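You operate a simulated robot arm through the tools that you are given. There is no shell and no other tool.

You are at the controls of a simulated robot arm. One attempt, no reset.

## Task
Blow the dust off disc W5 at about 1.5 bar.
Fine: open the red knob, set the grey one, open the green one, use the air wand; leave it in its holder, red and green knobs off. What is to be rubbed or washed off counts as gone when no trace of it is left.

The check looks at the end state, three seconds after you hand in, the way a careful person would. Anything else that was tipped, shoved, dropped, spilled or broken makes it a failure.

## Robot
A 7-joint arm with a three-finger gripper, fixed in place. Base frame: the origin is at the foot of the arm, x ahead of it, y to its left, z up; the work surface is at about z = 91. Readings come in cm, degrees, newtons and seconds.
Its first joint turns from -166.0 to 166.0 degrees. Payload 2.69 kg.
Tool frame: the origin (TCP) lies between the finger pads and is the grasp point; the fingertips stand 3 cm ahead of it; z points along the fingers, y is the line along which they close. The gripper opens to 12.8 cm. The gripper's body begins 11.7 cm behind the TCP.
Orientation is that of the tool frame in the base frame, as a unit quaternion [x, y, z, w]. With the fingers straight down and closing along the base's y, the tool's x points along the base's -x, its y along +y and its z along -z.

## Interface
- The arm moves only by the tool jog_arm. Its argument "series" is a list of rows, each a list of 3 entries, a list of its own where there are three numbers: the shift along the tool's x, y, z in units of 100 mm (1.0 is 100 mm), then the turn, a rotation vector about the tool's x, y, z in units of 60 degrees (1.0 is 60 degrees), then the closure in counts, from 0 (fully open) to 255 (shut). In form: [[[dx, dy, dz], [ax, ay, az], claw], ...]. A call has 1 to 20 rows; each row is the pose to reach, as a shift and turn from the pose commanded when the call began, along the tool's axes at that moment. A call with a number of a shift or a turn outside -1 to 1 is refused whole. A row lasts 0.2 s, in which the tool goes at most 5 cm and 8.6 degrees; a call with a longer step from one row to the next is refused whole, and so is a gripper value outside its range. Where a pose cannot be reached the arm comes as near as it can. A force on the tool above 40 N (or 10 N above the force at the start of the call, whichever is more), or a blocked arm, ends the call early, and 0.2 s more pass. Each finger halts on what it meets, pressing with about 42 N; the grip force reading is that of the motor and also rises with nothing between the fingers. The clock runs only during rows and for 0.2 s after the last one: add rows that repeat a pose to give the fingers time. The reply holds the time, the measured pose of the TCP, the force on the tool along the base axes, the opening and the grip force, in the units named above and with some noise, with the torque about the TCP (base axes, N m) and any sound that the robot's microphone picked up.
- Cameras (640 x 400 px; columns grow to the right, rows downward): "scene" is fixed at [21.86, -50.1, 166.99]; the picture's right is [0.73, -0.68, 0.00], its down [-0.33, -0.35, -0.88] and it looks along [0.60, 0.64, -0.48] (base axes); focal length 351 px, centre (320, 200). "wrist" rides on the gripper at [5.8, 5.4, -13.1] in the tool frame; the picture's right is [-0.68, 0.74, 0.00], its down [-0.62, -0.57, -0.55] and it looks along [-0.40, -0.37, 0.84] (tool axes); focal length 234 px, centre (320, 200). There is no depth. A picture from a camera that has moved, and an enlarged one, comes with that camera's place and axes in the base frame and with its lens.
- capture(camera): a new picture of that camera. No time passes.
- move_column(by): slides the trunk up (or, below 0, down) by that many cm; the arm rides with it, the base frame stays. It gives what a move gives, with no picture.
- inspect(camera, box): a new picture of the part [left, top, right, bottom] of that camera's present view, enlarged. No time passes.
- hand_in(): hands the job in; it is judged then, once.

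Nothing tells you positions but the pictures and the camera data. Unless the task says otherwise, let go and move clear before handing in.

The tools are called after "Emit:" as name(argument=value, ...) on one line, values as JSON. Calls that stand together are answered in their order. jog_arm: Moves the arm, as the interface text tells. Its arguments: {"type":"object","properties":{"series":{"type":"array"}},"required":["series"]} The other tools are called the same way: move_column (by) slides the trunk up or down; capture (camera) takes a picture; inspect (camera, box) takes an enlarged picture of a part of a camera's view; hand_in () hands the job in.

At the start:

```text
clock: 0.0
eef_pos: [70.26, 25.47, 135.45]
tcp_rot: [0.0, 1.0, 0.0, 0.0]
ft_force: [0.0, 0.0, 0.0]
moment: [0.01, -0.02, -0.01]
gripper_width: 12.8
gripper_force: 0.1
trunk travel left (down, up): [-15.0, 20.0]
```

scene: 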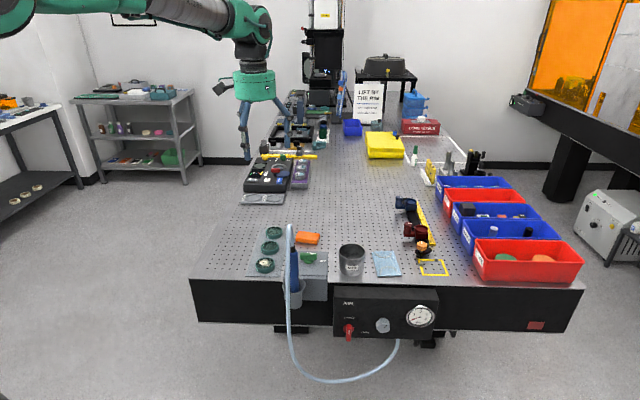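
wrist: 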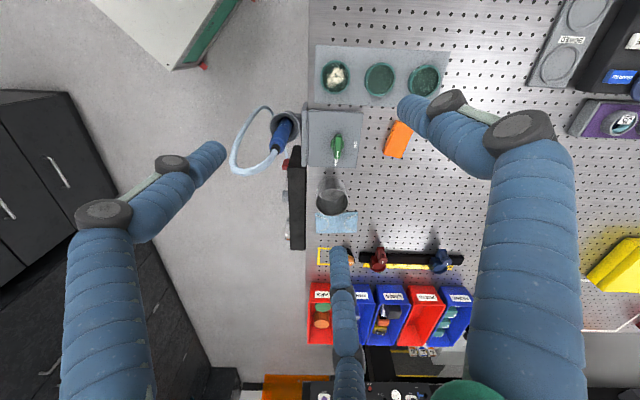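

I see a perforated table with three green discs at the near left, an air wand in a holder on the table's edge, and a front panel with a red knob, grey knob and gauge. I'll look closer before moving anything.

Emit:
inspect(camera="scene", box=[230, 215, 350, 315])

Emit:
inspect(camera="scene", box=[320, 280, 450, 360])

Emit:
inspect(camera="wrist", box=[220, 40, 460, 190])

Emit:
inspect(camera="wrist", box=[220, 90, 380, 260])

```text
4.00 times, centred on (290, 265) of scene
camera zoom: at [21.86, -50.1, 166.99], right [0.73, -0.68, 0.0], down [-0.33, -0.35, -0.88], along [0.6, 0.64, -0.48], focal length 1403 px, centre (440, -60)
```

zoom: 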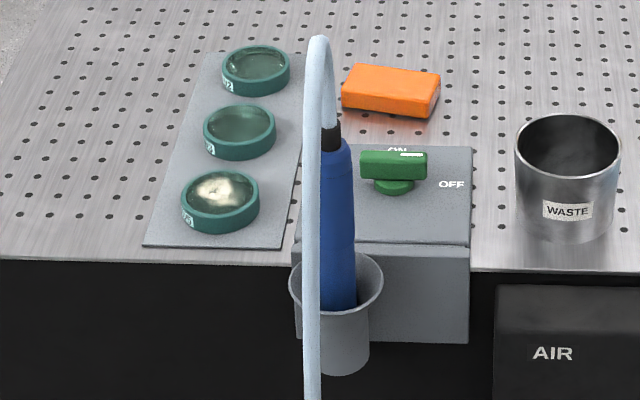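

```text
4.92 times, centred on (385, 320) of scene
camera zoom: at [21.86, -50.1, 166.99], right [0.73, -0.68, 0.0], down [-0.33, -0.35, -0.88], along [0.6, 0.64, -0.48], focal length 1727 px, centre (0, -391)
```

zoom: 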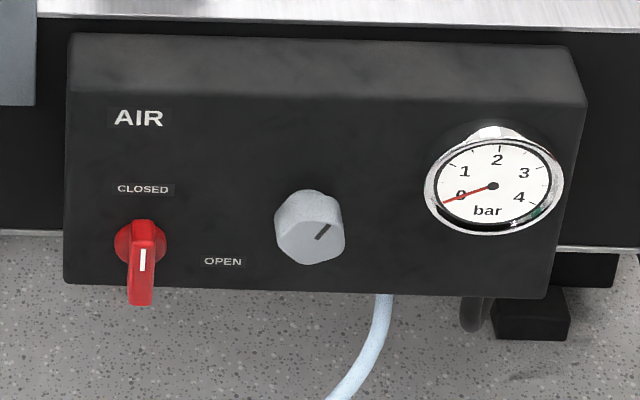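

```text
2.67 times, centred on (340, 115) of wrist
camera zoom: at [64.45, 30.88, 148.5], right [0.68, 0.74, 0.0], down [0.62, -0.57, 0.55], along [0.4, -0.37, -0.84], focal length 624 px, centre (267, 427)
```

zoom: 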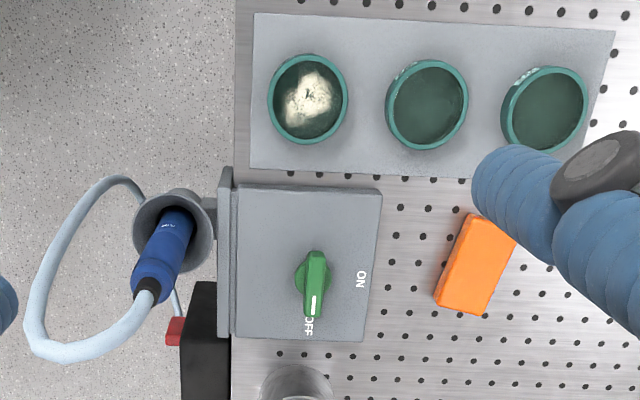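

```text
2.35 times, centred on (300, 175) of wrist
camera zoom: at [64.45, 30.88, 148.5], right [0.68, 0.74, 0.0], down [0.62, -0.57, 0.55], along [0.4, -0.37, -0.84], focal length 551 px, centre (367, 259)
```

zoom: 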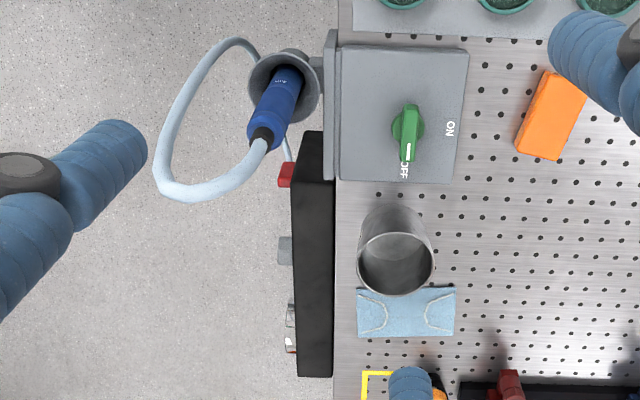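

Table edge looks to run about 45° to the base axes, and the near disc carries the visible dust. I'll zoom in on the disc labels, the knobs and the wand.

Emit:
inspect(camera="scene", box=[252, 222, 292, 247])

Emit:
inspect(camera="scene", box=[250, 250, 290, 275])

Emit:
inspect(camera="scene", box=[280, 215, 330, 315])

Emit:
inspect(camera="scene", box=[335, 310, 400, 350])

Emit:
inspect(camera="scene", box=[400, 298, 445, 328])

Emit:
inspect(camera="wrist", box=[310, 40, 450, 120])

```text
16.00 times, centred on (272, 234) of scene
camera zoom: at [21.86, -50.1, 166.99], right [0.73, -0.68, 0.0], down [-0.33, -0.35, -0.88], along [0.6, 0.64, -0.48], focal length 5613 px, centre (1088, -352)
```

zoom: 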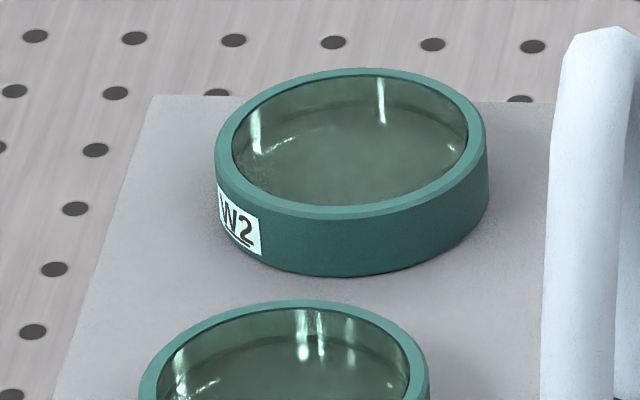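

```text
16.00 times, centred on (270, 262) of scene
camera zoom: at [21.86, -50.1, 166.99], right [0.73, -0.68, 0.0], down [-0.33, -0.35, -0.88], along [0.6, 0.64, -0.48], focal length 5613 px, centre (1120, -800)
```

zoom: 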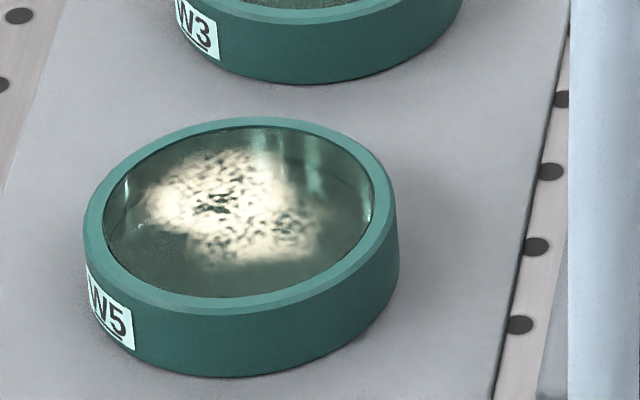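

```text
4.00 times, centred on (305, 265) of scene
camera zoom: at [21.86, -50.1, 166.99], right [0.73, -0.68, 0.0], down [-0.33, -0.35, -0.88], along [0.6, 0.64, -0.48], focal length 1403 px, centre (380, -60)
```

zoom: 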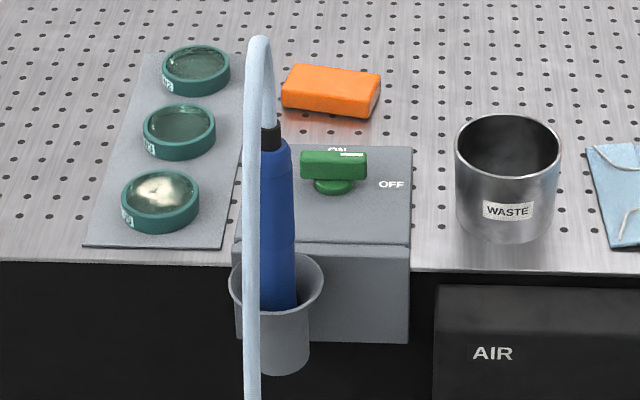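

```text
9.85 times, centred on (368, 330) of scene
camera zoom: at [21.86, -50.1, 166.99], right [0.73, -0.68, 0.0], down [-0.33, -0.35, -0.88], along [0.6, 0.64, -0.48], focal length 3454 px, centre (-148, -1080)
```

zoom: 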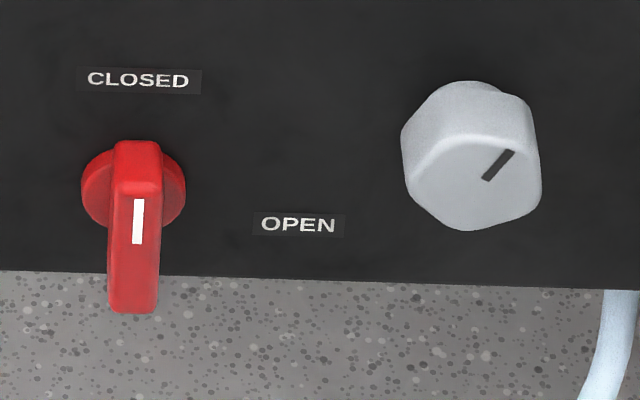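

```text
13.33 times, centred on (422, 313) of scene
camera zoom: at [21.86, -50.1, 166.99], right [0.73, -0.68, 0.0], down [-0.33, -0.35, -0.88], along [0.6, 0.64, -0.48], focal length 4677 px, centre (-1047, -1307)
```

zoom: 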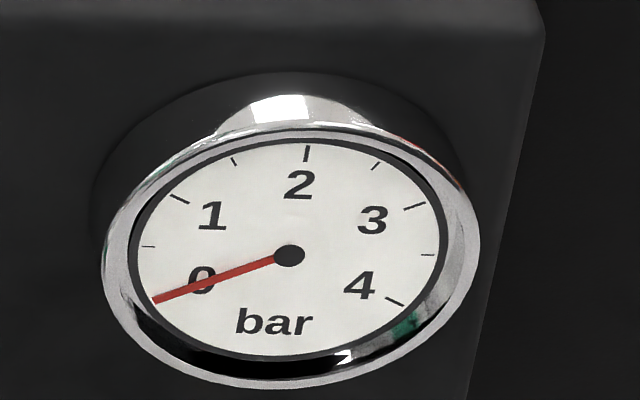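

```text
4.57 times, centred on (380, 80) of wrist
camera zoom: at [64.45, 30.88, 148.5], right [0.68, 0.74, 0.0], down [0.62, -0.57, 0.55], along [0.4, -0.37, -0.84], focal length 1070 px, centre (46, 749)
```

zoom: 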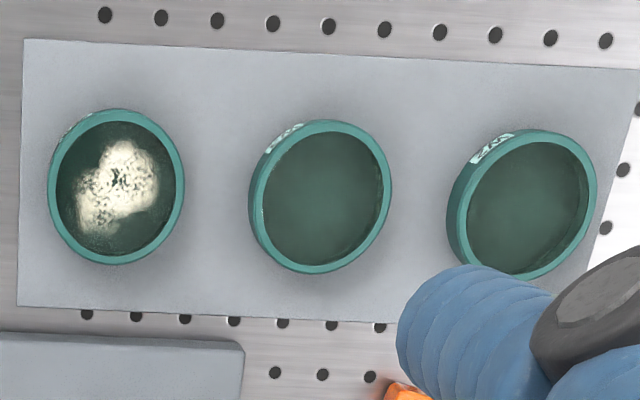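

W5 is the near disc (dusty), the wand stands vertical in the cup at the table's edge, and the control panel hangs below the edge facing the scene camera. I'll swing the tool to horizontal, facing the panel, staying high and clear.

Emit:
jog_arm(series=[[[0.1, -0.166, 0.08], [-0.0489, -0.118, -0.0489], 120], [[0.2, -0.333, 0.16], [-0.0977, -0.236, -0.0977], 120], [[0.3, -0.5, 0.25], [-0.1466, -0.354, -0.1466], 120], [[0.4, -0.667, 0.33], [-0.1954, -0.472, -0.1954], 120], [[0.5, -0.833, 0.41], [-0.2443, -0.59, -0.2443], 120], [[0.6, -1.0, 0.5], [-0.2931, -0.7078, -0.2931], 120]])

```text
clock: 1.4
eef_pos: [64.46, 15.64, 130.49]
tcp_rot: [-0.148, 0.909, 0.148, 0.361]
ft_force: [0.2, -0.4, -0.2]
moment: [-0.03, 0.05, 0.0]
gripper_width: 6.81
gripper_force: 0.1
trunk travel left (down, up): [-15.0, 20.0]
```

The tool is halfway round and all is clear. I'll finish the turn to horizontal and lower a little.

Emit:
jog_arm(series=[[[0.128, -0.153, 0.027], [-0.0489, -0.118, -0.0489], 120], [[0.256, -0.306, 0.054], [-0.0977, -0.236, -0.0977], 120], [[0.385, -0.459, 0.081], [-0.1466, -0.354, -0.1466], 120], [[0.513, -0.611, 0.109], [-0.1954, -0.472, -0.1954], 120], [[0.641, -0.764, 0.136], [-0.2443, -0.59, -0.2443], 120], [[0.769, -0.917, 0.163], [-0.2931, -0.7078, -0.2931], 120]])

Emit:
capture(camera="wrist")

Emit:
capture(camera="scene")

```text
clock: 2.8
eef_pos: [63.31, 6.6, 122.56]
tcp_rot: [-0.271, 0.651, 0.27, 0.655]
ft_force: [-0.7, 0.5, 0.3]
moment: [-0.04, 0.03, -0.04]
gripper_width: 6.76
gripper_force: 0.0
trunk travel left (down, up): [-15.0, 20.0]
```

```text
taken
camera wrist: at [50.34, 1.09, 116.59], right [-0.52, 0.52, 0.67], down [0.01, -0.79, 0.62], along [0.85, 0.33, 0.41], focal length 234 px, centre (320, 200)
```

wrist: 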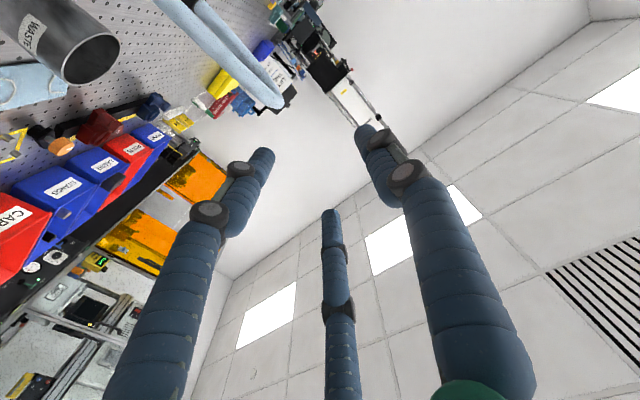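

```text
taken
```

scene: 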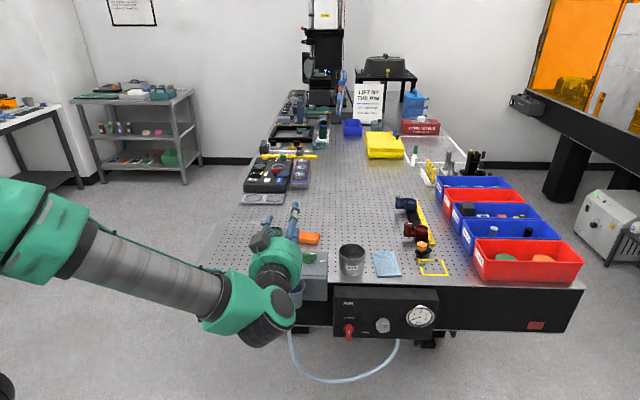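

The tool is now horizontal facing the panel side; the camera looks along the tool. The gripper looks odd in the pictures, so I'll zoom on it and on the wand's hose before going near anything.

Emit:
inspect(camera="scene", box=[200, 190, 360, 350])

Emit:
inspect(camera="wrist", box=[160, 0, 480, 200])

```text
2.50 times, centred on (280, 270) of scene
camera zoom: at [21.86, -50.1, 166.99], right [0.73, -0.68, 0.0], down [-0.33, -0.35, -0.88], along [0.6, 0.64, -0.48], focal length 877 px, centre (420, 25)
```

zoom: 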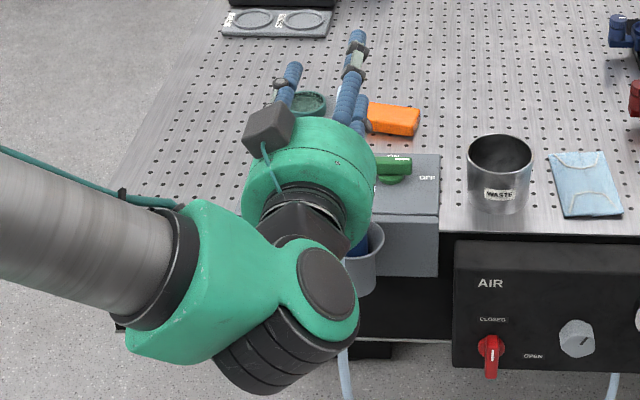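

```text
2.00 times, centred on (320, 100) of wrist
camera zoom: at [50.34, 1.09, 116.59], right [-0.52, 0.52, 0.67], down [0.01, -0.79, 0.62], along [0.85, 0.33, 0.41], focal length 468 px, centre (320, 400)
```

zoom: 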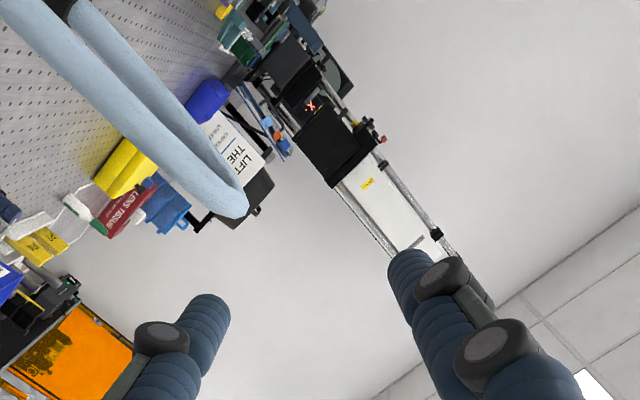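

The wand's hose arches up to about z 117 just ahead of the fingers, so I'll back off, shift right, then lower in front of the panel, turning the wrist so the camera looks at the panel.

Emit:
jog_arm(series=[[[0.0, -0.1, -0.2], [0, 0, 0.14], 120], [[0.0, -0.25, -0.5], [0, 0, 0.28], 120], [[0.0, -0.4, -0.7], [0, 0, 0.42], 120], [[0.0, -0.55, -0.8], [0, 0, 0.56], 120], [[0.0, -0.7, -0.9], [0, 0, 0.7], 120], [[0.1, -0.85, -0.95], [0, 0, 0.84], 120], [[0.2, -1.0, -1.0], [0, 0, 0.98], 120]])

```text
clock: 4.4
eef_pos: [63.41, -7.6, 120.38]
tcp_rot: [0.085, 0.702, 0.558, 0.435]
ft_force: [-0.9, 0.1, 0.3]
moment: [-0.01, 0.0, -0.03]
gripper_width: 6.76
gripper_force: 0.0
trunk travel left (down, up): [-15.0, 20.0]
```

Clear of the hose now at about 20 cm before the table edge. I continue the wrist turn and descend.

Emit:
jog_arm(series=[[[0.05, -0.23, 0], [0, 0, 0.13], 120], [[0.1, -0.46, 0], [0, 0, 0.26], 120], [[0.15, -0.69, 0], [0, 0, 0.39], 120], [[0.21, -0.925, 0], [0, 0, 0.52], 120]])

Emit:
capture(camera="wrist")

Emit:
capture(camera="scene")

```text
clock: 5.4
eef_pos: [65.52, -9.75, 111.43]
tcp_rot: [0.271, 0.653, 0.654, 0.27]
ft_force: [0.5, 0.5, -0.9]
moment: [-0.01, 0.03, 0.0]
gripper_width: 6.79
gripper_force: 0.1
trunk travel left (down, up): [-15.0, 20.0]
```

```text
taken
camera wrist: at [52.15, -14.95, 116.82], right [0.48, -0.48, 0.74], down [0.05, -0.82, -0.57], along [0.88, 0.31, -0.37], focal length 234 px, centre (320, 200)
```

wrist: 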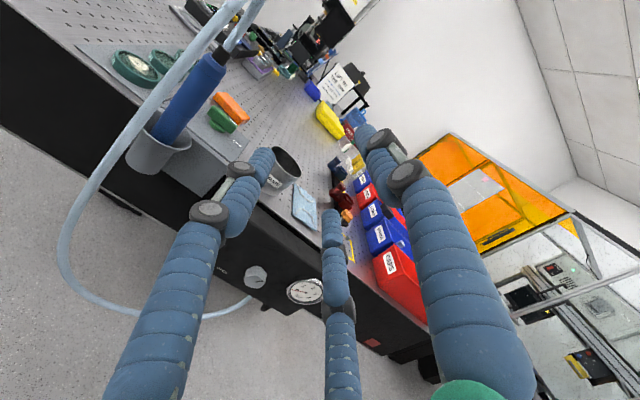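

```text
taken
```

scene: 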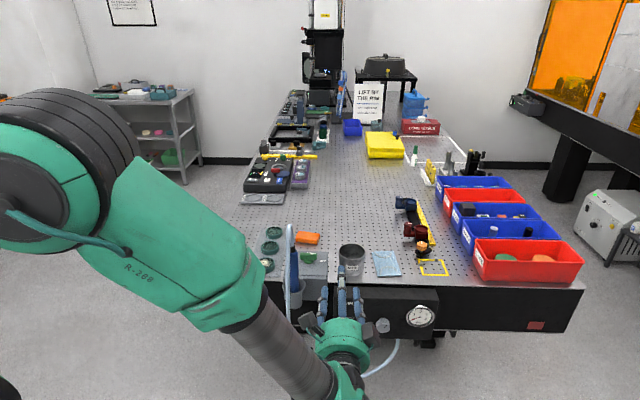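

This view shows wand, holder, hose loop and part of the panel. I'll zoom in for measurements.

Emit:
inspect(camera="wrist", box=[40, 0, 280, 150])

Emit:
inspect(camera="wrist", box=[180, 200, 380, 325])

```text
2.67 times, centred on (160, 75) of wrist
camera zoom: at [52.15, -14.95, 116.82], right [0.48, -0.48, 0.74], down [0.05, -0.82, -0.57], along [0.88, 0.31, -0.37], focal length 624 px, centre (747, 533)
```

zoom: 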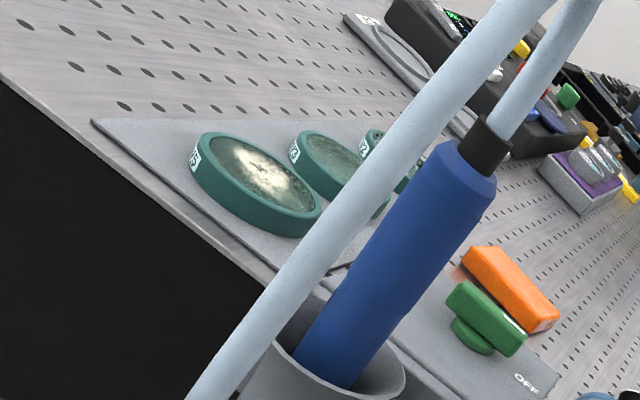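

```text
3.20 times, centred on (280, 262) of wrist
camera zoom: at [52.15, -14.95, 116.82], right [0.48, -0.48, 0.74], down [0.05, -0.82, -0.57], along [0.88, 0.31, -0.37], focal length 749 px, centre (448, 0)
```

zoom: 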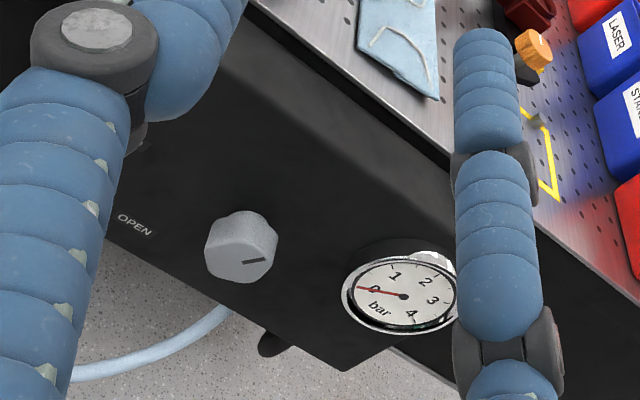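

The grey knob and gauge are in view but the fingers hide the red knob. I'll lower the tool straight down well in front of the panel for a level look.

Emit:
jog_arm(series=[[[0, -0.25, 0], [0, 0, 0], 60], [[0.1, -0.5, 0], [0, 0, 0], 40], [[0.2, -0.75, 0], [0, 0, 0], 20], [[0.3, -1.0, 0], [0, 0, 0], 0]])

Emit:
jog_arm(series=[[[0, -0.25, 0], [0, 0, 0], 0], [[0.0, -0.5, 0], [0, 0, 0], 0], [[0.0, -0.75, 0], [0, 0, 0], 0], [[0.0, -1.0, 0], [0, 0, 0], 0]])

Emit:
capture(camera="wrist")

Emit:
capture(camera="scene")

```text
clock: 6.4
eef_pos: [63.23, -7.64, 101.51]
tcp_rot: [0.271, 0.654, 0.653, 0.27]
ft_force: [-0.7, -0.2, 0.2]
moment: [0.0, -0.01, 0.0]
gripper_width: 12.79
gripper_force: 0.1
trunk travel left (down, up): [-15.0, 20.0]
```

```text
clock: 7.4
eef_pos: [63.4, -7.89, 91.64]
tcp_rot: [0.271, 0.654, 0.653, 0.27]
ft_force: [0.2, 0.5, 0.1]
moment: [-0.01, 0.05, -0.02]
gripper_width: 12.82
gripper_force: 0.1
trunk travel left (down, up): [-15.0, 20.0]
```

```text
taken
camera wrist: at [49.88, -13.01, 97.01], right [0.48, -0.48, 0.74], down [0.05, -0.82, -0.57], along [0.88, 0.31, -0.37], focal length 234 px, centre (320, 200)
```

wrist: 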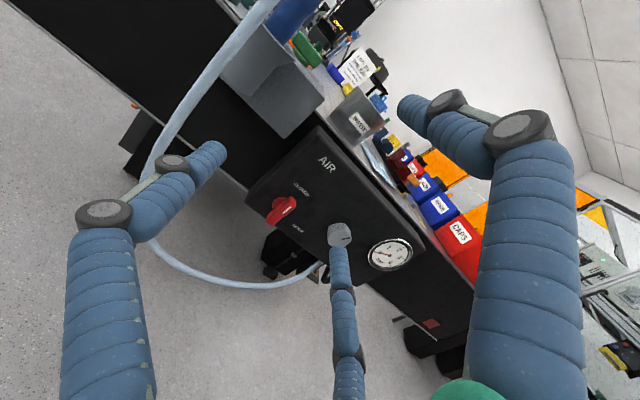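

```text
taken
```

scene: 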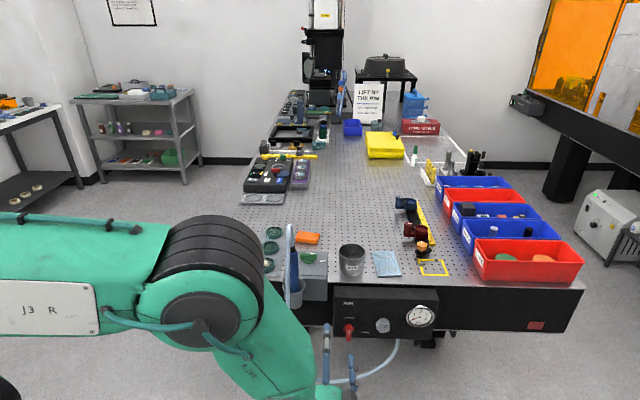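

Now the panel shows both knobs and the gauge from nearly level. I'll zoom to measure it.

Emit:
inspect(camera="wrist", box=[240, 120, 440, 245])

Emit:
inspect(camera="wrist", box=[250, 170, 370, 245])

Emit:
inspect(camera="wrist", box=[100, 0, 360, 300])

```text
3.20 times, centred on (340, 182) of wrist
camera zoom: at [49.88, -13.01, 97.01], right [0.48, -0.48, 0.74], down [0.05, -0.82, -0.57], along [0.88, 0.31, -0.37], focal length 749 px, centre (256, 256)
```

zoom: 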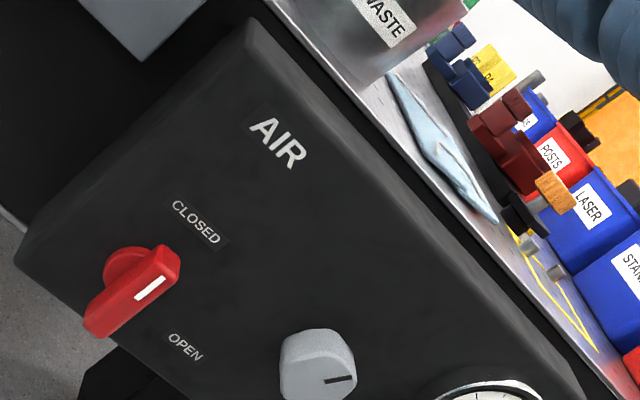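

```text
5.33 times, centred on (310, 208) of wrist
camera zoom: at [49.88, -13.01, 97.01], right [0.48, -0.48, 0.74], down [0.05, -0.82, -0.57], along [0.88, 0.31, -0.37], focal length 1249 px, centre (373, 160)
```

zoom: 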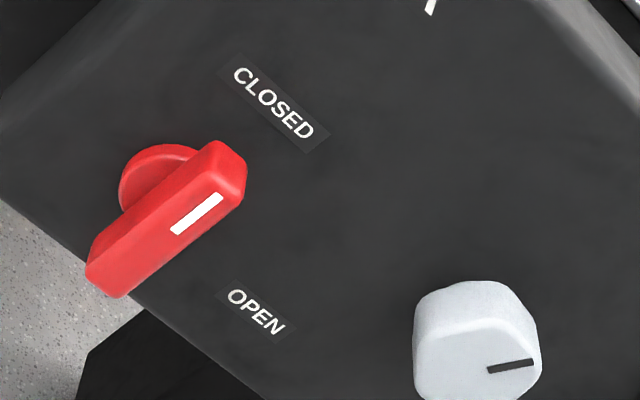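

```text
1.33 times, centred on (230, 150) of wrist
camera zoom: at [49.88, -13.01, 97.01], right [0.48, -0.48, 0.74], down [0.05, -0.82, -0.57], along [0.88, 0.31, -0.37], focal length 312 px, centre (440, 267)
```

zoom: 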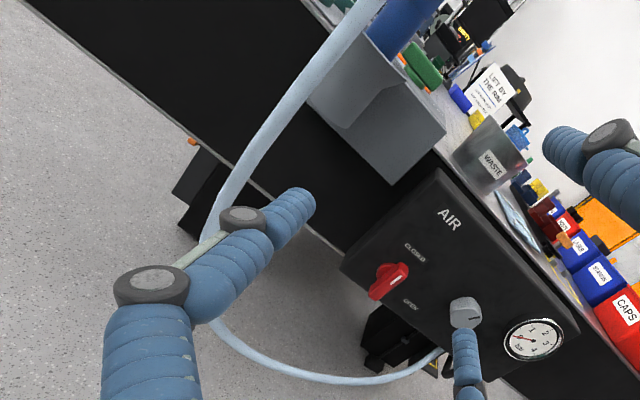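

I have red knob ≈ (a 57, b 56.4, z 77) in table-aligned axes and grey ≈ (a 67.3, z 81). The hose loop hangs in front of the panel, so I'll measure where it runs before approaching.

Emit:
inspect(camera="scene", box=[280, 320, 420, 400])

Emit:
inspect(camera="wrist", box=[140, 200, 340, 325])

```text
4.57 times, centred on (350, 360) of scene
camera zoom: at [21.86, -50.1, 166.99], right [0.73, -0.68, 0.0], down [-0.33, -0.35, -0.88], along [0.6, 0.64, -0.48], focal length 1604 px, centre (183, -531)
```

zoom: 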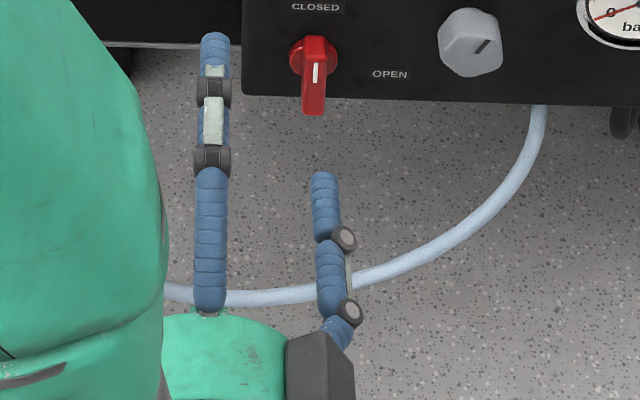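

```text
3.20 times, centred on (240, 262) of wrist
camera zoom: at [49.88, -13.01, 97.01], right [0.48, -0.48, 0.74], down [0.05, -0.82, -0.57], along [0.88, 0.31, -0.37], focal length 749 px, centre (576, 0)
```

zoom: 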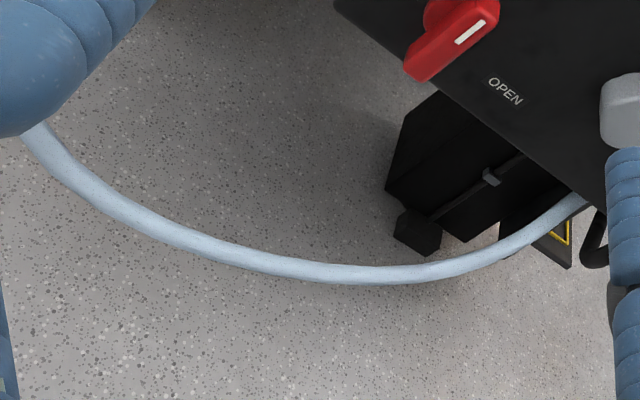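

The hose's low part runs around z 55 under the panel and its left leg stays near a ≈ 40, so the path to the red knob is free. I'll turn the wrist back so the fingers straddle the upright red bar, and line up in front of it.

Emit:
jog_arm(series=[[[-0.1, -0.13, 0], [0, 0, -0.14], 160], [[-0.2, -0.26, 0], [0, 0, -0.28], 160], [[-0.3, -0.39, 0], [0, 0, -0.42], 160], [[-0.4, -0.52, 0], [0, 0, -0.56], 160], [[-0.5, -0.65, 0], [0, 0, -0.7], 160], [[-0.6, -0.78, 0], [0, 0, -0.84], 160], [[-0.64, -0.9, 0], [0, 0, -0.98], 160]])

```text
clock: 9.0
eef_pos: [67.95, -12.17, 82.52]
tcp_rot: [-0.086, 0.702, 0.435, 0.557]
ft_force: [-1.0, -0.7, 0.2]
moment: [-0.01, 0.0, -0.02]
gripper_width: 4.78
gripper_force: 0.1
trunk travel left (down, up): [-15.0, 20.0]
```

Aligned in front of the red knob; I finish the wrist turn, drop to its height and take a picture before closing in.

Emit:
jog_arm(series=[[[0.12, -0.08, 0.0], [0, 0, -0.13], 160], [[0.24, -0.16, 0.1], [0, 0, -0.26], 160], [[0.36, -0.24, 0.3], [0, 0, -0.39], 160], [[0.482, -0.315, 0.5], [0, 0, -0.52], 160]])

Emit:
capture(camera="wrist")

Emit:
capture(camera="scene")

```text
clock: 10.0
eef_pos: [71.72, -8.64, 76.72]
tcp_rot: [-0.271, 0.653, 0.269, 0.654]
ft_force: [-0.1, -0.8, 0.6]
moment: [0.0, 0.05, 0.01]
gripper_width: 4.77
gripper_force: 0.0
trunk travel left (down, up): [-15.0, 20.0]
```

```text
taken
camera wrist: at [58.58, -14.17, 70.73], right [-0.52, 0.52, 0.67], down [0.01, -0.79, 0.62], along [0.85, 0.33, 0.41], focal length 234 px, centre (320, 200)
```

wrist: 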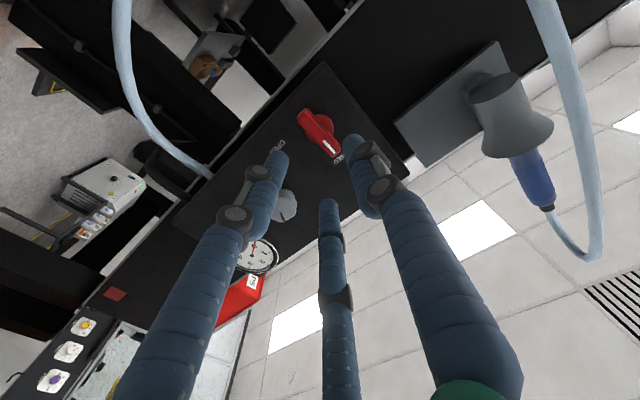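

```text
taken
```

scene: 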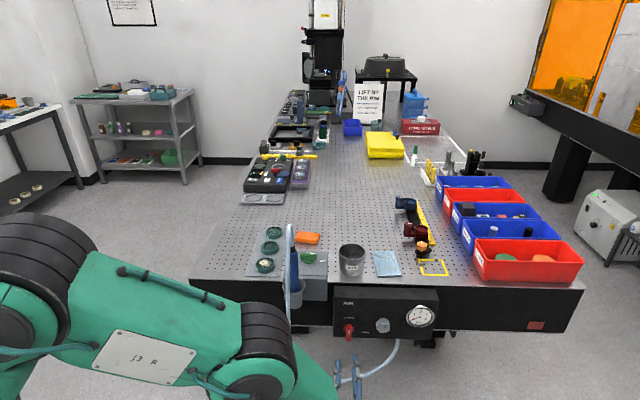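

The red bar is nearly on the tool axis. I'll zoom to check alignment exactly.

Emit:
inspect(camera="wrist", box=[260, 95, 380, 170])

```text
5.33 times, centred on (320, 132) of wrist
camera zoom: at [58.58, -14.17, 70.73], right [-0.52, 0.52, 0.67], down [0.01, -0.79, 0.62], along [0.85, 0.33, 0.41], focal length 1249 px, centre (320, 560)
```

zoom: 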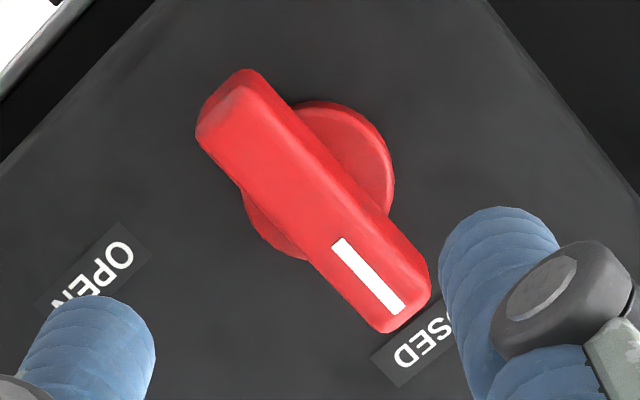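

The red knob's axis lies within 2 mm of the tool axis. I'll advance straight in, with the fingers open around the bar.

Emit:
jog_arm(series=[[[0, 0, 0.3], [0, 0, 0], 160], [[0, 0, 0.6], [0, 0, 0], 160], [[0, 0, 0.8], [0, 0, 0], 160], [[0, 0, 0.9], [0, 0, 0], 160], [[0, 0, 1.0], [0, 0, 0], 160]])

Emit:
capture(camera="wrist")

Emit:
inspect(camera="scene", box=[280, 280, 440, 380])

```text
clock: 11.2
eef_pos: [77.91, -2.21, 76.58]
tcp_rot: [-0.268, 0.654, 0.271, 0.654]
ft_force: [-14.6, -12.3, 3.8]
moment: [0.19, -0.26, -0.12]
gripper_width: 5.18
gripper_force: 2.6
trunk travel left (down, up): [-15.0, 20.0]
stopped in row 5: the force on the tool passed its limit at 48 N (the readings are from after the stop); the commanded pose is now the measured one
```

```text
taken
camera wrist: at [64.88, -7.61, 70.72], right [-0.52, 0.52, 0.68], down [0.01, -0.79, 0.61], along [0.86, 0.32, 0.4], focal length 234 px, centre (320, 200)
```

wrist: 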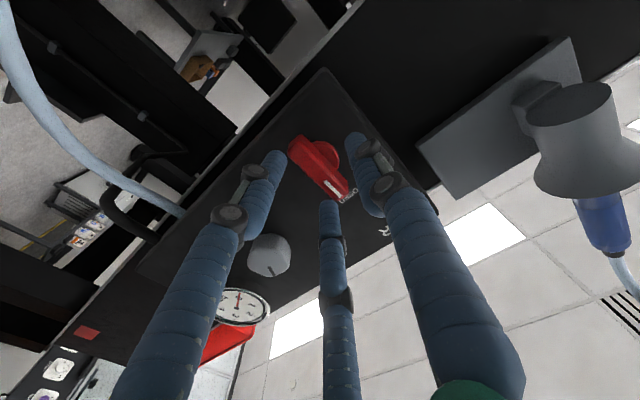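

```text
4.00 times, centred on (360, 330) of scene
camera zoom: at [21.86, -50.1, 166.99], right [0.73, -0.68, 0.0], down [-0.33, -0.35, -0.88], along [0.6, 0.64, -0.48], focal length 1403 px, centre (160, -320)
```

zoom: 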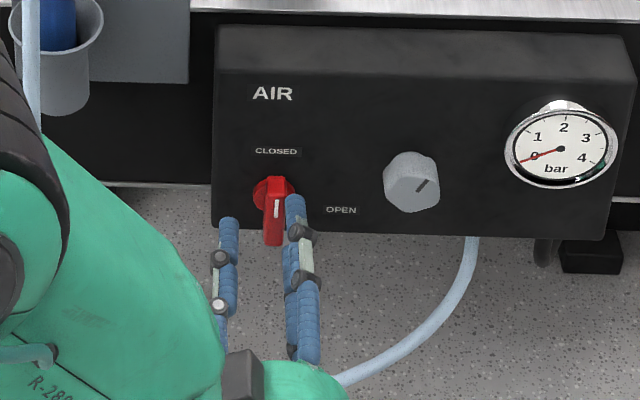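

The tool met something at b 56.5 – right where the bar's face is. I'll back off a little and look closely at how the fingers sit relative to the bar.

Emit:
inspect(camera="wrist", box=[240, 110, 400, 210])

Emit:
inspect(camera="scene", box=[320, 310, 380, 350])

```text
4.00 times, centred on (320, 160) of wrist
camera zoom: at [64.88, -7.61, 70.72], right [-0.52, 0.52, 0.68], down [0.01, -0.79, 0.61], along [0.86, 0.32, 0.4], focal length 937 px, centre (320, 360)
```

zoom: 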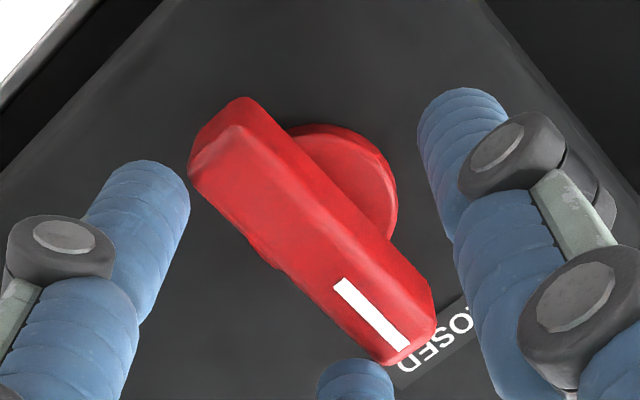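

```text
10.00 times, centred on (350, 330) of scene
camera zoom: at [21.86, -50.1, 166.99], right [0.73, -0.68, 0.0], down [-0.33, -0.35, -0.88], along [0.6, 0.64, -0.48], focal length 3508 px, centre (20, -1100)
```

zoom: 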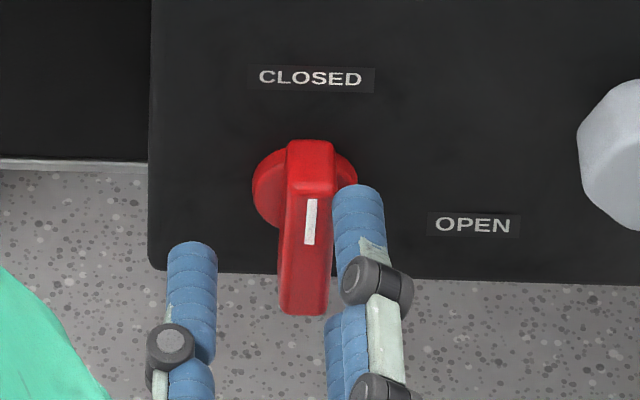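

The pictures show three finger tips on a circle (one on the tool's +y side, two on the −y side), and two of them touched the bar's right edge. I'll back off, shift right about 8 mm so the bar clears all three, and go in again.

Emit:
jog_arm(series=[[[0, 0, -0.15], [0, 0, 0], 140], [[0, -0.04, -0.2], [0, 0, 0], 140], [[0, -0.08, -0.2], [0, 0, 0], 140], [[0, -0.08, -0.1], [0, 0, 0], 140], [[0, -0.08, 0.0], [0, 0, 0], 140], [[0, -0.08, 0.08], [0, 0, 0], 140], [[0, -0.08, 0.15], [0, 0, 0], 140]])

Emit:
inspect(camera="wrist", box=[240, 110, 400, 210])

Emit:
inspect(camera="scene", box=[320, 310, 380, 350])

```text
clock: 12.8
eef_pos: [79.7, -1.5, 76.51]
tcp_rot: [-0.268, 0.654, 0.27, 0.653]
ft_force: [-0.9, 0.1, -0.6]
moment: [-0.01, 0.02, 0.01]
gripper_width: 5.78
gripper_force: 0.1
trunk travel left (down, up): [-15.0, 20.0]
```

```text
4.00 times, centred on (320, 160) of wrist
camera zoom: at [66.54, -6.88, 70.7], right [-0.52, 0.52, 0.68], down [0.01, -0.79, 0.61], along [0.86, 0.32, 0.4], focal length 937 px, centre (320, 360)
```

zoom: 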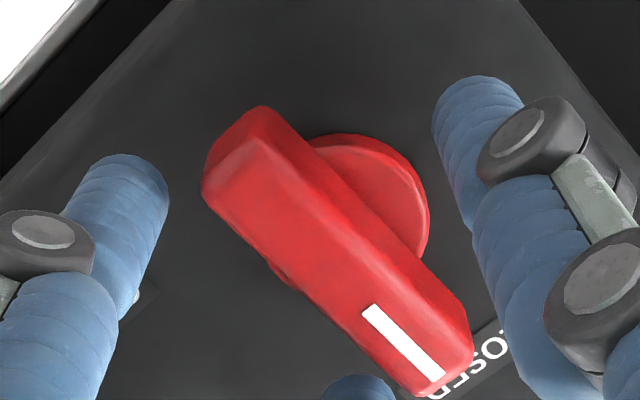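

```text
10.00 times, centred on (350, 330) of scene
camera zoom: at [21.86, -50.1, 166.99], right [0.73, -0.68, 0.0], down [-0.33, -0.35, -0.88], along [0.6, 0.64, -0.48], focal length 3508 px, centre (20, -1100)
```

zoom: 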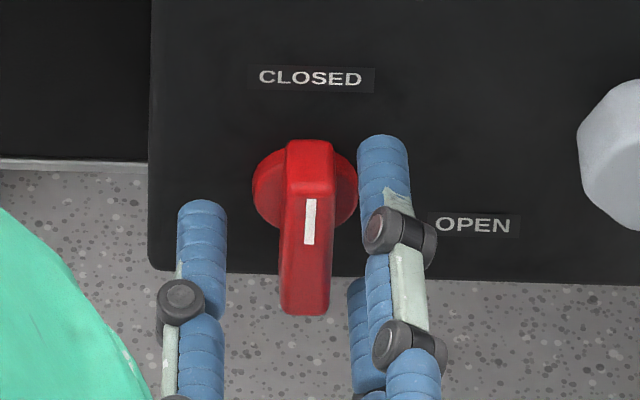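

No contact now, and all three fingers reach past the bar's face on either side. I close gently on it.

Emit:
jog_arm(series=[[[0, 0, 0], [0, 0, 0], 180], [[0, 0, 0], [0, 0, 0], 195], [[0, 0, 0], [0, 0, 0], 205], [[0, 0, 0], [0, 0, 0], 215], [[0, 0, 0], [0, 0, 0], 215]])

Emit:
inspect(camera="wrist", box=[240, 110, 400, 210])

Emit:
inspect(camera="scene", box=[320, 310, 380, 350])

```text
clock: 13.9
eef_pos: [79.75, -1.56, 76.64]
tcp_rot: [-0.268, 0.654, 0.27, 0.654]
ft_force: [14.0, -9.6, 0.8]
moment: [-0.06, 0.09, -0.17]
gripper_width: 2.58
gripper_force: 44.9
trunk travel left (down, up): [-15.0, 20.0]
```

```text
4.00 times, centred on (320, 160) of wrist
camera zoom: at [66.65, -6.96, 70.74], right [-0.52, 0.52, 0.68], down [0.01, -0.79, 0.61], along [0.86, 0.32, 0.4], focal length 937 px, centre (320, 360)
```

zoom: 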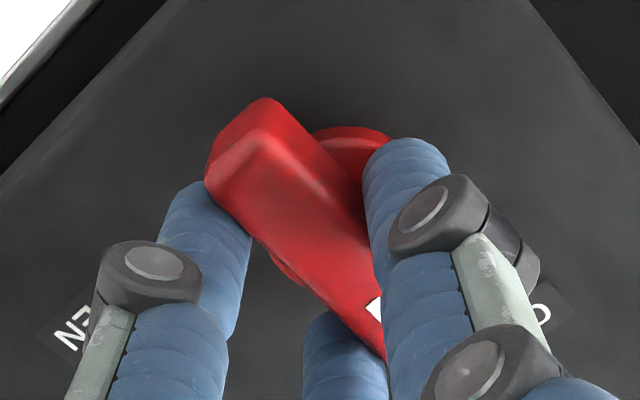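

```text
10.00 times, centred on (350, 330) of scene
camera zoom: at [21.86, -50.1, 166.99], right [0.73, -0.68, 0.0], down [-0.33, -0.35, -0.88], along [0.6, 0.64, -0.48], focal length 3508 px, centre (20, -1100)
```

zoom: 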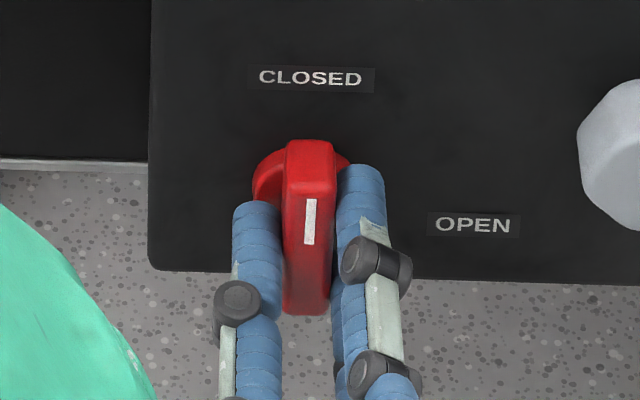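

The fingers closed on the bar exactly as a three-point grip should (2.6 cm). I now turn the knob clockwise about its own axis toward OPEN.

Emit:
jog_arm(series=[[[0, -0.01, 0], [0, 0, 0], 215], [[0.0079, -0.0095, 0], [0, 0, 0.1225], 215], [[0.0157, -0.008, 0], [0, 0, 0.245], 215], [[0.0233, -0.0055, 0], [0, 0, 0.3675], 215], [[0.0304, -0.002, 0], [0, 0, 0.49], 215], [[0.0371, 0.0023, 0], [0, 0, 0.6125], 215], [[0.0432, 0.0075, 0], [0, 0, 0.735], 215], [[0.0485, 0.0134, 0], [0, 0, 0.8575], 215], [[0.053, 0.0199, 0], [0, 0, 0.98], 215]])

Emit:
inspect(camera="scene", box=[320, 290, 440, 365])

```text
clock: 15.7
eef_pos: [79.41, -1.41, 76.2]
tcp_rot: [0.019, 0.706, 0.514, 0.487]
ft_force: [-13.5, 1.0, 13.6]
moment: [0.26, -0.31, 0.66]
gripper_width: 2.55
gripper_force: 44.9
trunk travel left (down, up): [-15.0, 20.0]
stopped in row 8: the force on the tool passed its limit at 41 N (the readings are from after the stop); the commanded pose is now the measured one
```

```text
5.33 times, centred on (380, 328) of scene
camera zoom: at [21.86, -50.1, 166.99], right [0.73, -0.68, 0.0], down [-0.33, -0.35, -0.88], along [0.6, 0.64, -0.48], focal length 1871 px, centre (0, -480)
```

zoom: 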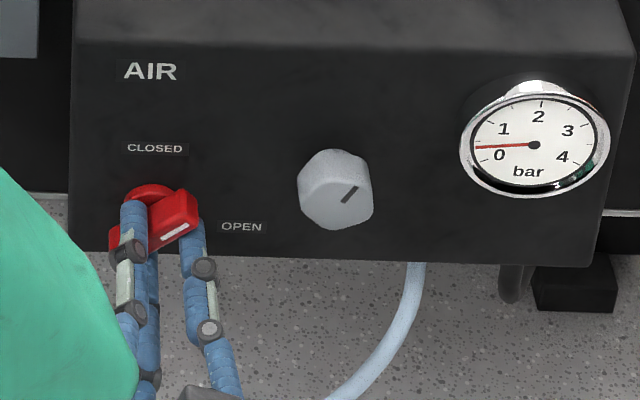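

The knob is about half open and the gauge has started to rise. I continue the turn with a slightly tighter radius to relieve the side force.

Emit:
jog_arm(series=[[[0.0, 0.005, -0.01], [0, 0, 0.0], 215], [[0.0051, 0.0053, -0.02], [0, 0, 0.1167], 215], [[0.0102, 0.0063, -0.02], [0, 0, 0.2333], 215], [[0.0151, 0.0078, -0.02], [0, 0, 0.35], 215], [[0.0197, 0.0099, -0.02], [0, 0, 0.4667], 215], [[0.0241, 0.0126, -0.02], [0, 0, 0.5833], 215], [[0.0281, 0.0158, -0.02], [0, 0, 0.7], 215]])

Emit:
inspect(camera="scene", box=[320, 290, 440, 365])

```text
clock: 16.5
eef_pos: [79.44, -1.28, 76.19]
tcp_rot: [0.096, 0.7, 0.564, 0.427]
ft_force: [-4.6, 2.6, 7.8]
moment: [0.16, -0.14, 0.65]
gripper_width: 2.56
gripper_force: 45.1
trunk travel left (down, up): [-15.0, 20.0]
stopped in row 4: the force on the tool passed its limit at 41 N (the readings are from after the stop); the commanded pose is now the measured one
```

```text
5.33 times, centred on (380, 328) of scene
camera zoom: at [21.86, -50.1, 166.99], right [0.73, -0.68, 0.0], down [-0.33, -0.35, -0.88], along [0.6, 0.64, -0.48], focal length 1871 px, centre (0, -480)
```

zoom: 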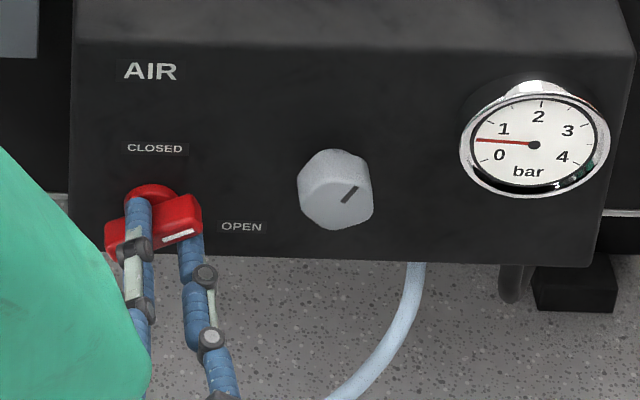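

Knob is about two thirds round, pressure near 0.6. I'll loosen the squeeze slightly so the fingers can shift around the bar, and finish the turn.

Emit:
jog_arm(series=[[[0.0, 0.0, 0], [0, 0, 0.0], 199], [[0.0, 0.0, 0], [0, 0, 0.0], 199], [[0.005, 0.0003, 0], [0, 0, 0.1067], 199], [[0.01, 0.0011, 0], [0, 0, 0.2133], 199], [[0.0148, 0.0025, 0], [0, 0, 0.32], 199], [[0.0194, 0.0044, 0], [0, 0, 0.4267], 199], [[0.0225, 0.006, 0], [0, 0, 0.5], 199]])

Emit:
inspect(camera="scene", box=[320, 290, 440, 365])

```text
clock: 18.1
eef_pos: [79.39, -1.27, 76.19]
tcp_rot: [0.274, 0.651, 0.656, 0.265]
ft_force: [-0.4, -0.2, 0.1]
moment: [-0.01, 0.04, 0.02]
gripper_width: 2.82
gripper_force: 0.1
trunk travel left (down, up): [-15.0, 20.0]
```

```text
5.33 times, centred on (380, 328) of scene
camera zoom: at [21.86, -50.1, 166.99], right [0.73, -0.68, 0.0], down [-0.33, -0.35, -0.88], along [0.6, 0.64, -0.48], focal length 1871 px, centre (0, -480)
```

zoom: 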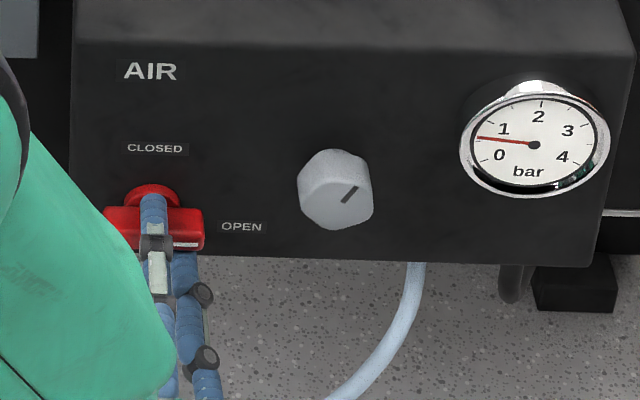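

The red bar is now horizontal at OPEN and the gauge shows roughly 0.65 bar. I'll release, back straight out, and look at the grey knob.

Emit:
jog_arm(series=[[[0, 0, 0], [0, 0, 0], 150], [[0, 0, 0], [0, 0, 0], 130], [[0, 0, -0.2], [0, 0, 0], 130], [[0, 0, -0.5], [0, 0, 0], 120], [[0, 0, -0.75], [0, 0, 0], 110], [[0, 0, -1.0], [0, 0, 0], 100]])

Emit:
capture(camera="wrist")

Emit:
inspect(camera="scene", box=[320, 290, 440, 365])

```text
clock: 19.5
eef_pos: [72.23, -8.12, 76.18]
tcp_rot: [0.274, 0.651, 0.656, 0.266]
ft_force: [0.2, 0.9, -0.1]
moment: [0.02, 0.01, -0.01]
gripper_width: 7.78
gripper_force: 0.0
trunk travel left (down, up): [-15.0, 20.0]
```

```text
taken
camera wrist: at [58.91, -13.37, 81.57], right [0.49, -0.48, 0.73], down [0.04, -0.82, -0.57], along [0.87, 0.31, -0.38], focal length 234 px, centre (320, 200)
```

wrist: 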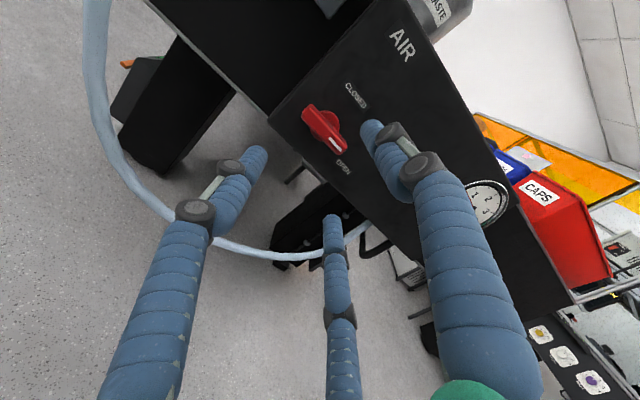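

```text
5.33 times, centred on (380, 328) of scene
camera zoom: at [21.86, -50.1, 166.99], right [0.73, -0.68, 0.0], down [-0.33, -0.35, -0.88], along [0.6, 0.64, -0.48], focal length 1871 px, centre (0, -480)
```

zoom: 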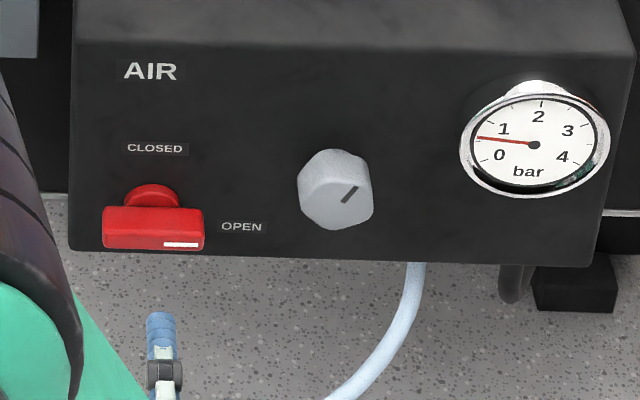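

Red is clearly OPEN. Zooming on the grey knob and gauge for position and reading.

Emit:
inspect(camera="scene", box=[366, 312, 402, 338])

Emit:
inspect(camera="scene", box=[400, 298, 445, 328])

```text
15.38 times, centred on (384, 325) of scene
camera zoom: at [21.86, -50.1, 166.99], right [0.73, -0.68, 0.0], down [-0.33, -0.35, -0.88], along [0.6, 0.64, -0.48], focal length 5397 px, centre (-665, -1723)
```

zoom: 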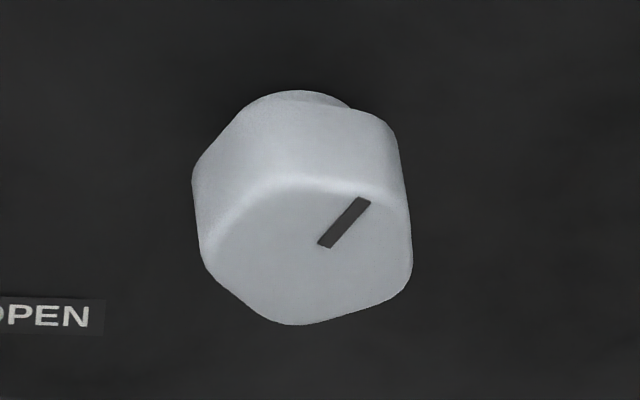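

```text
13.33 times, centred on (422, 313) of scene
camera zoom: at [21.86, -50.1, 166.99], right [0.73, -0.68, 0.0], down [-0.33, -0.35, -0.88], along [0.6, 0.64, -0.48], focal length 4677 px, centre (-1047, -1307)
```

zoom: 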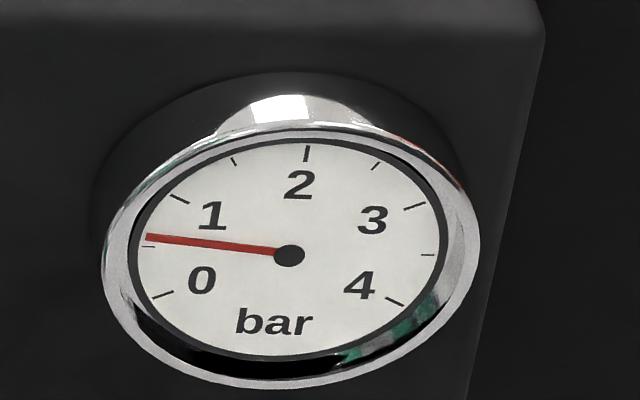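

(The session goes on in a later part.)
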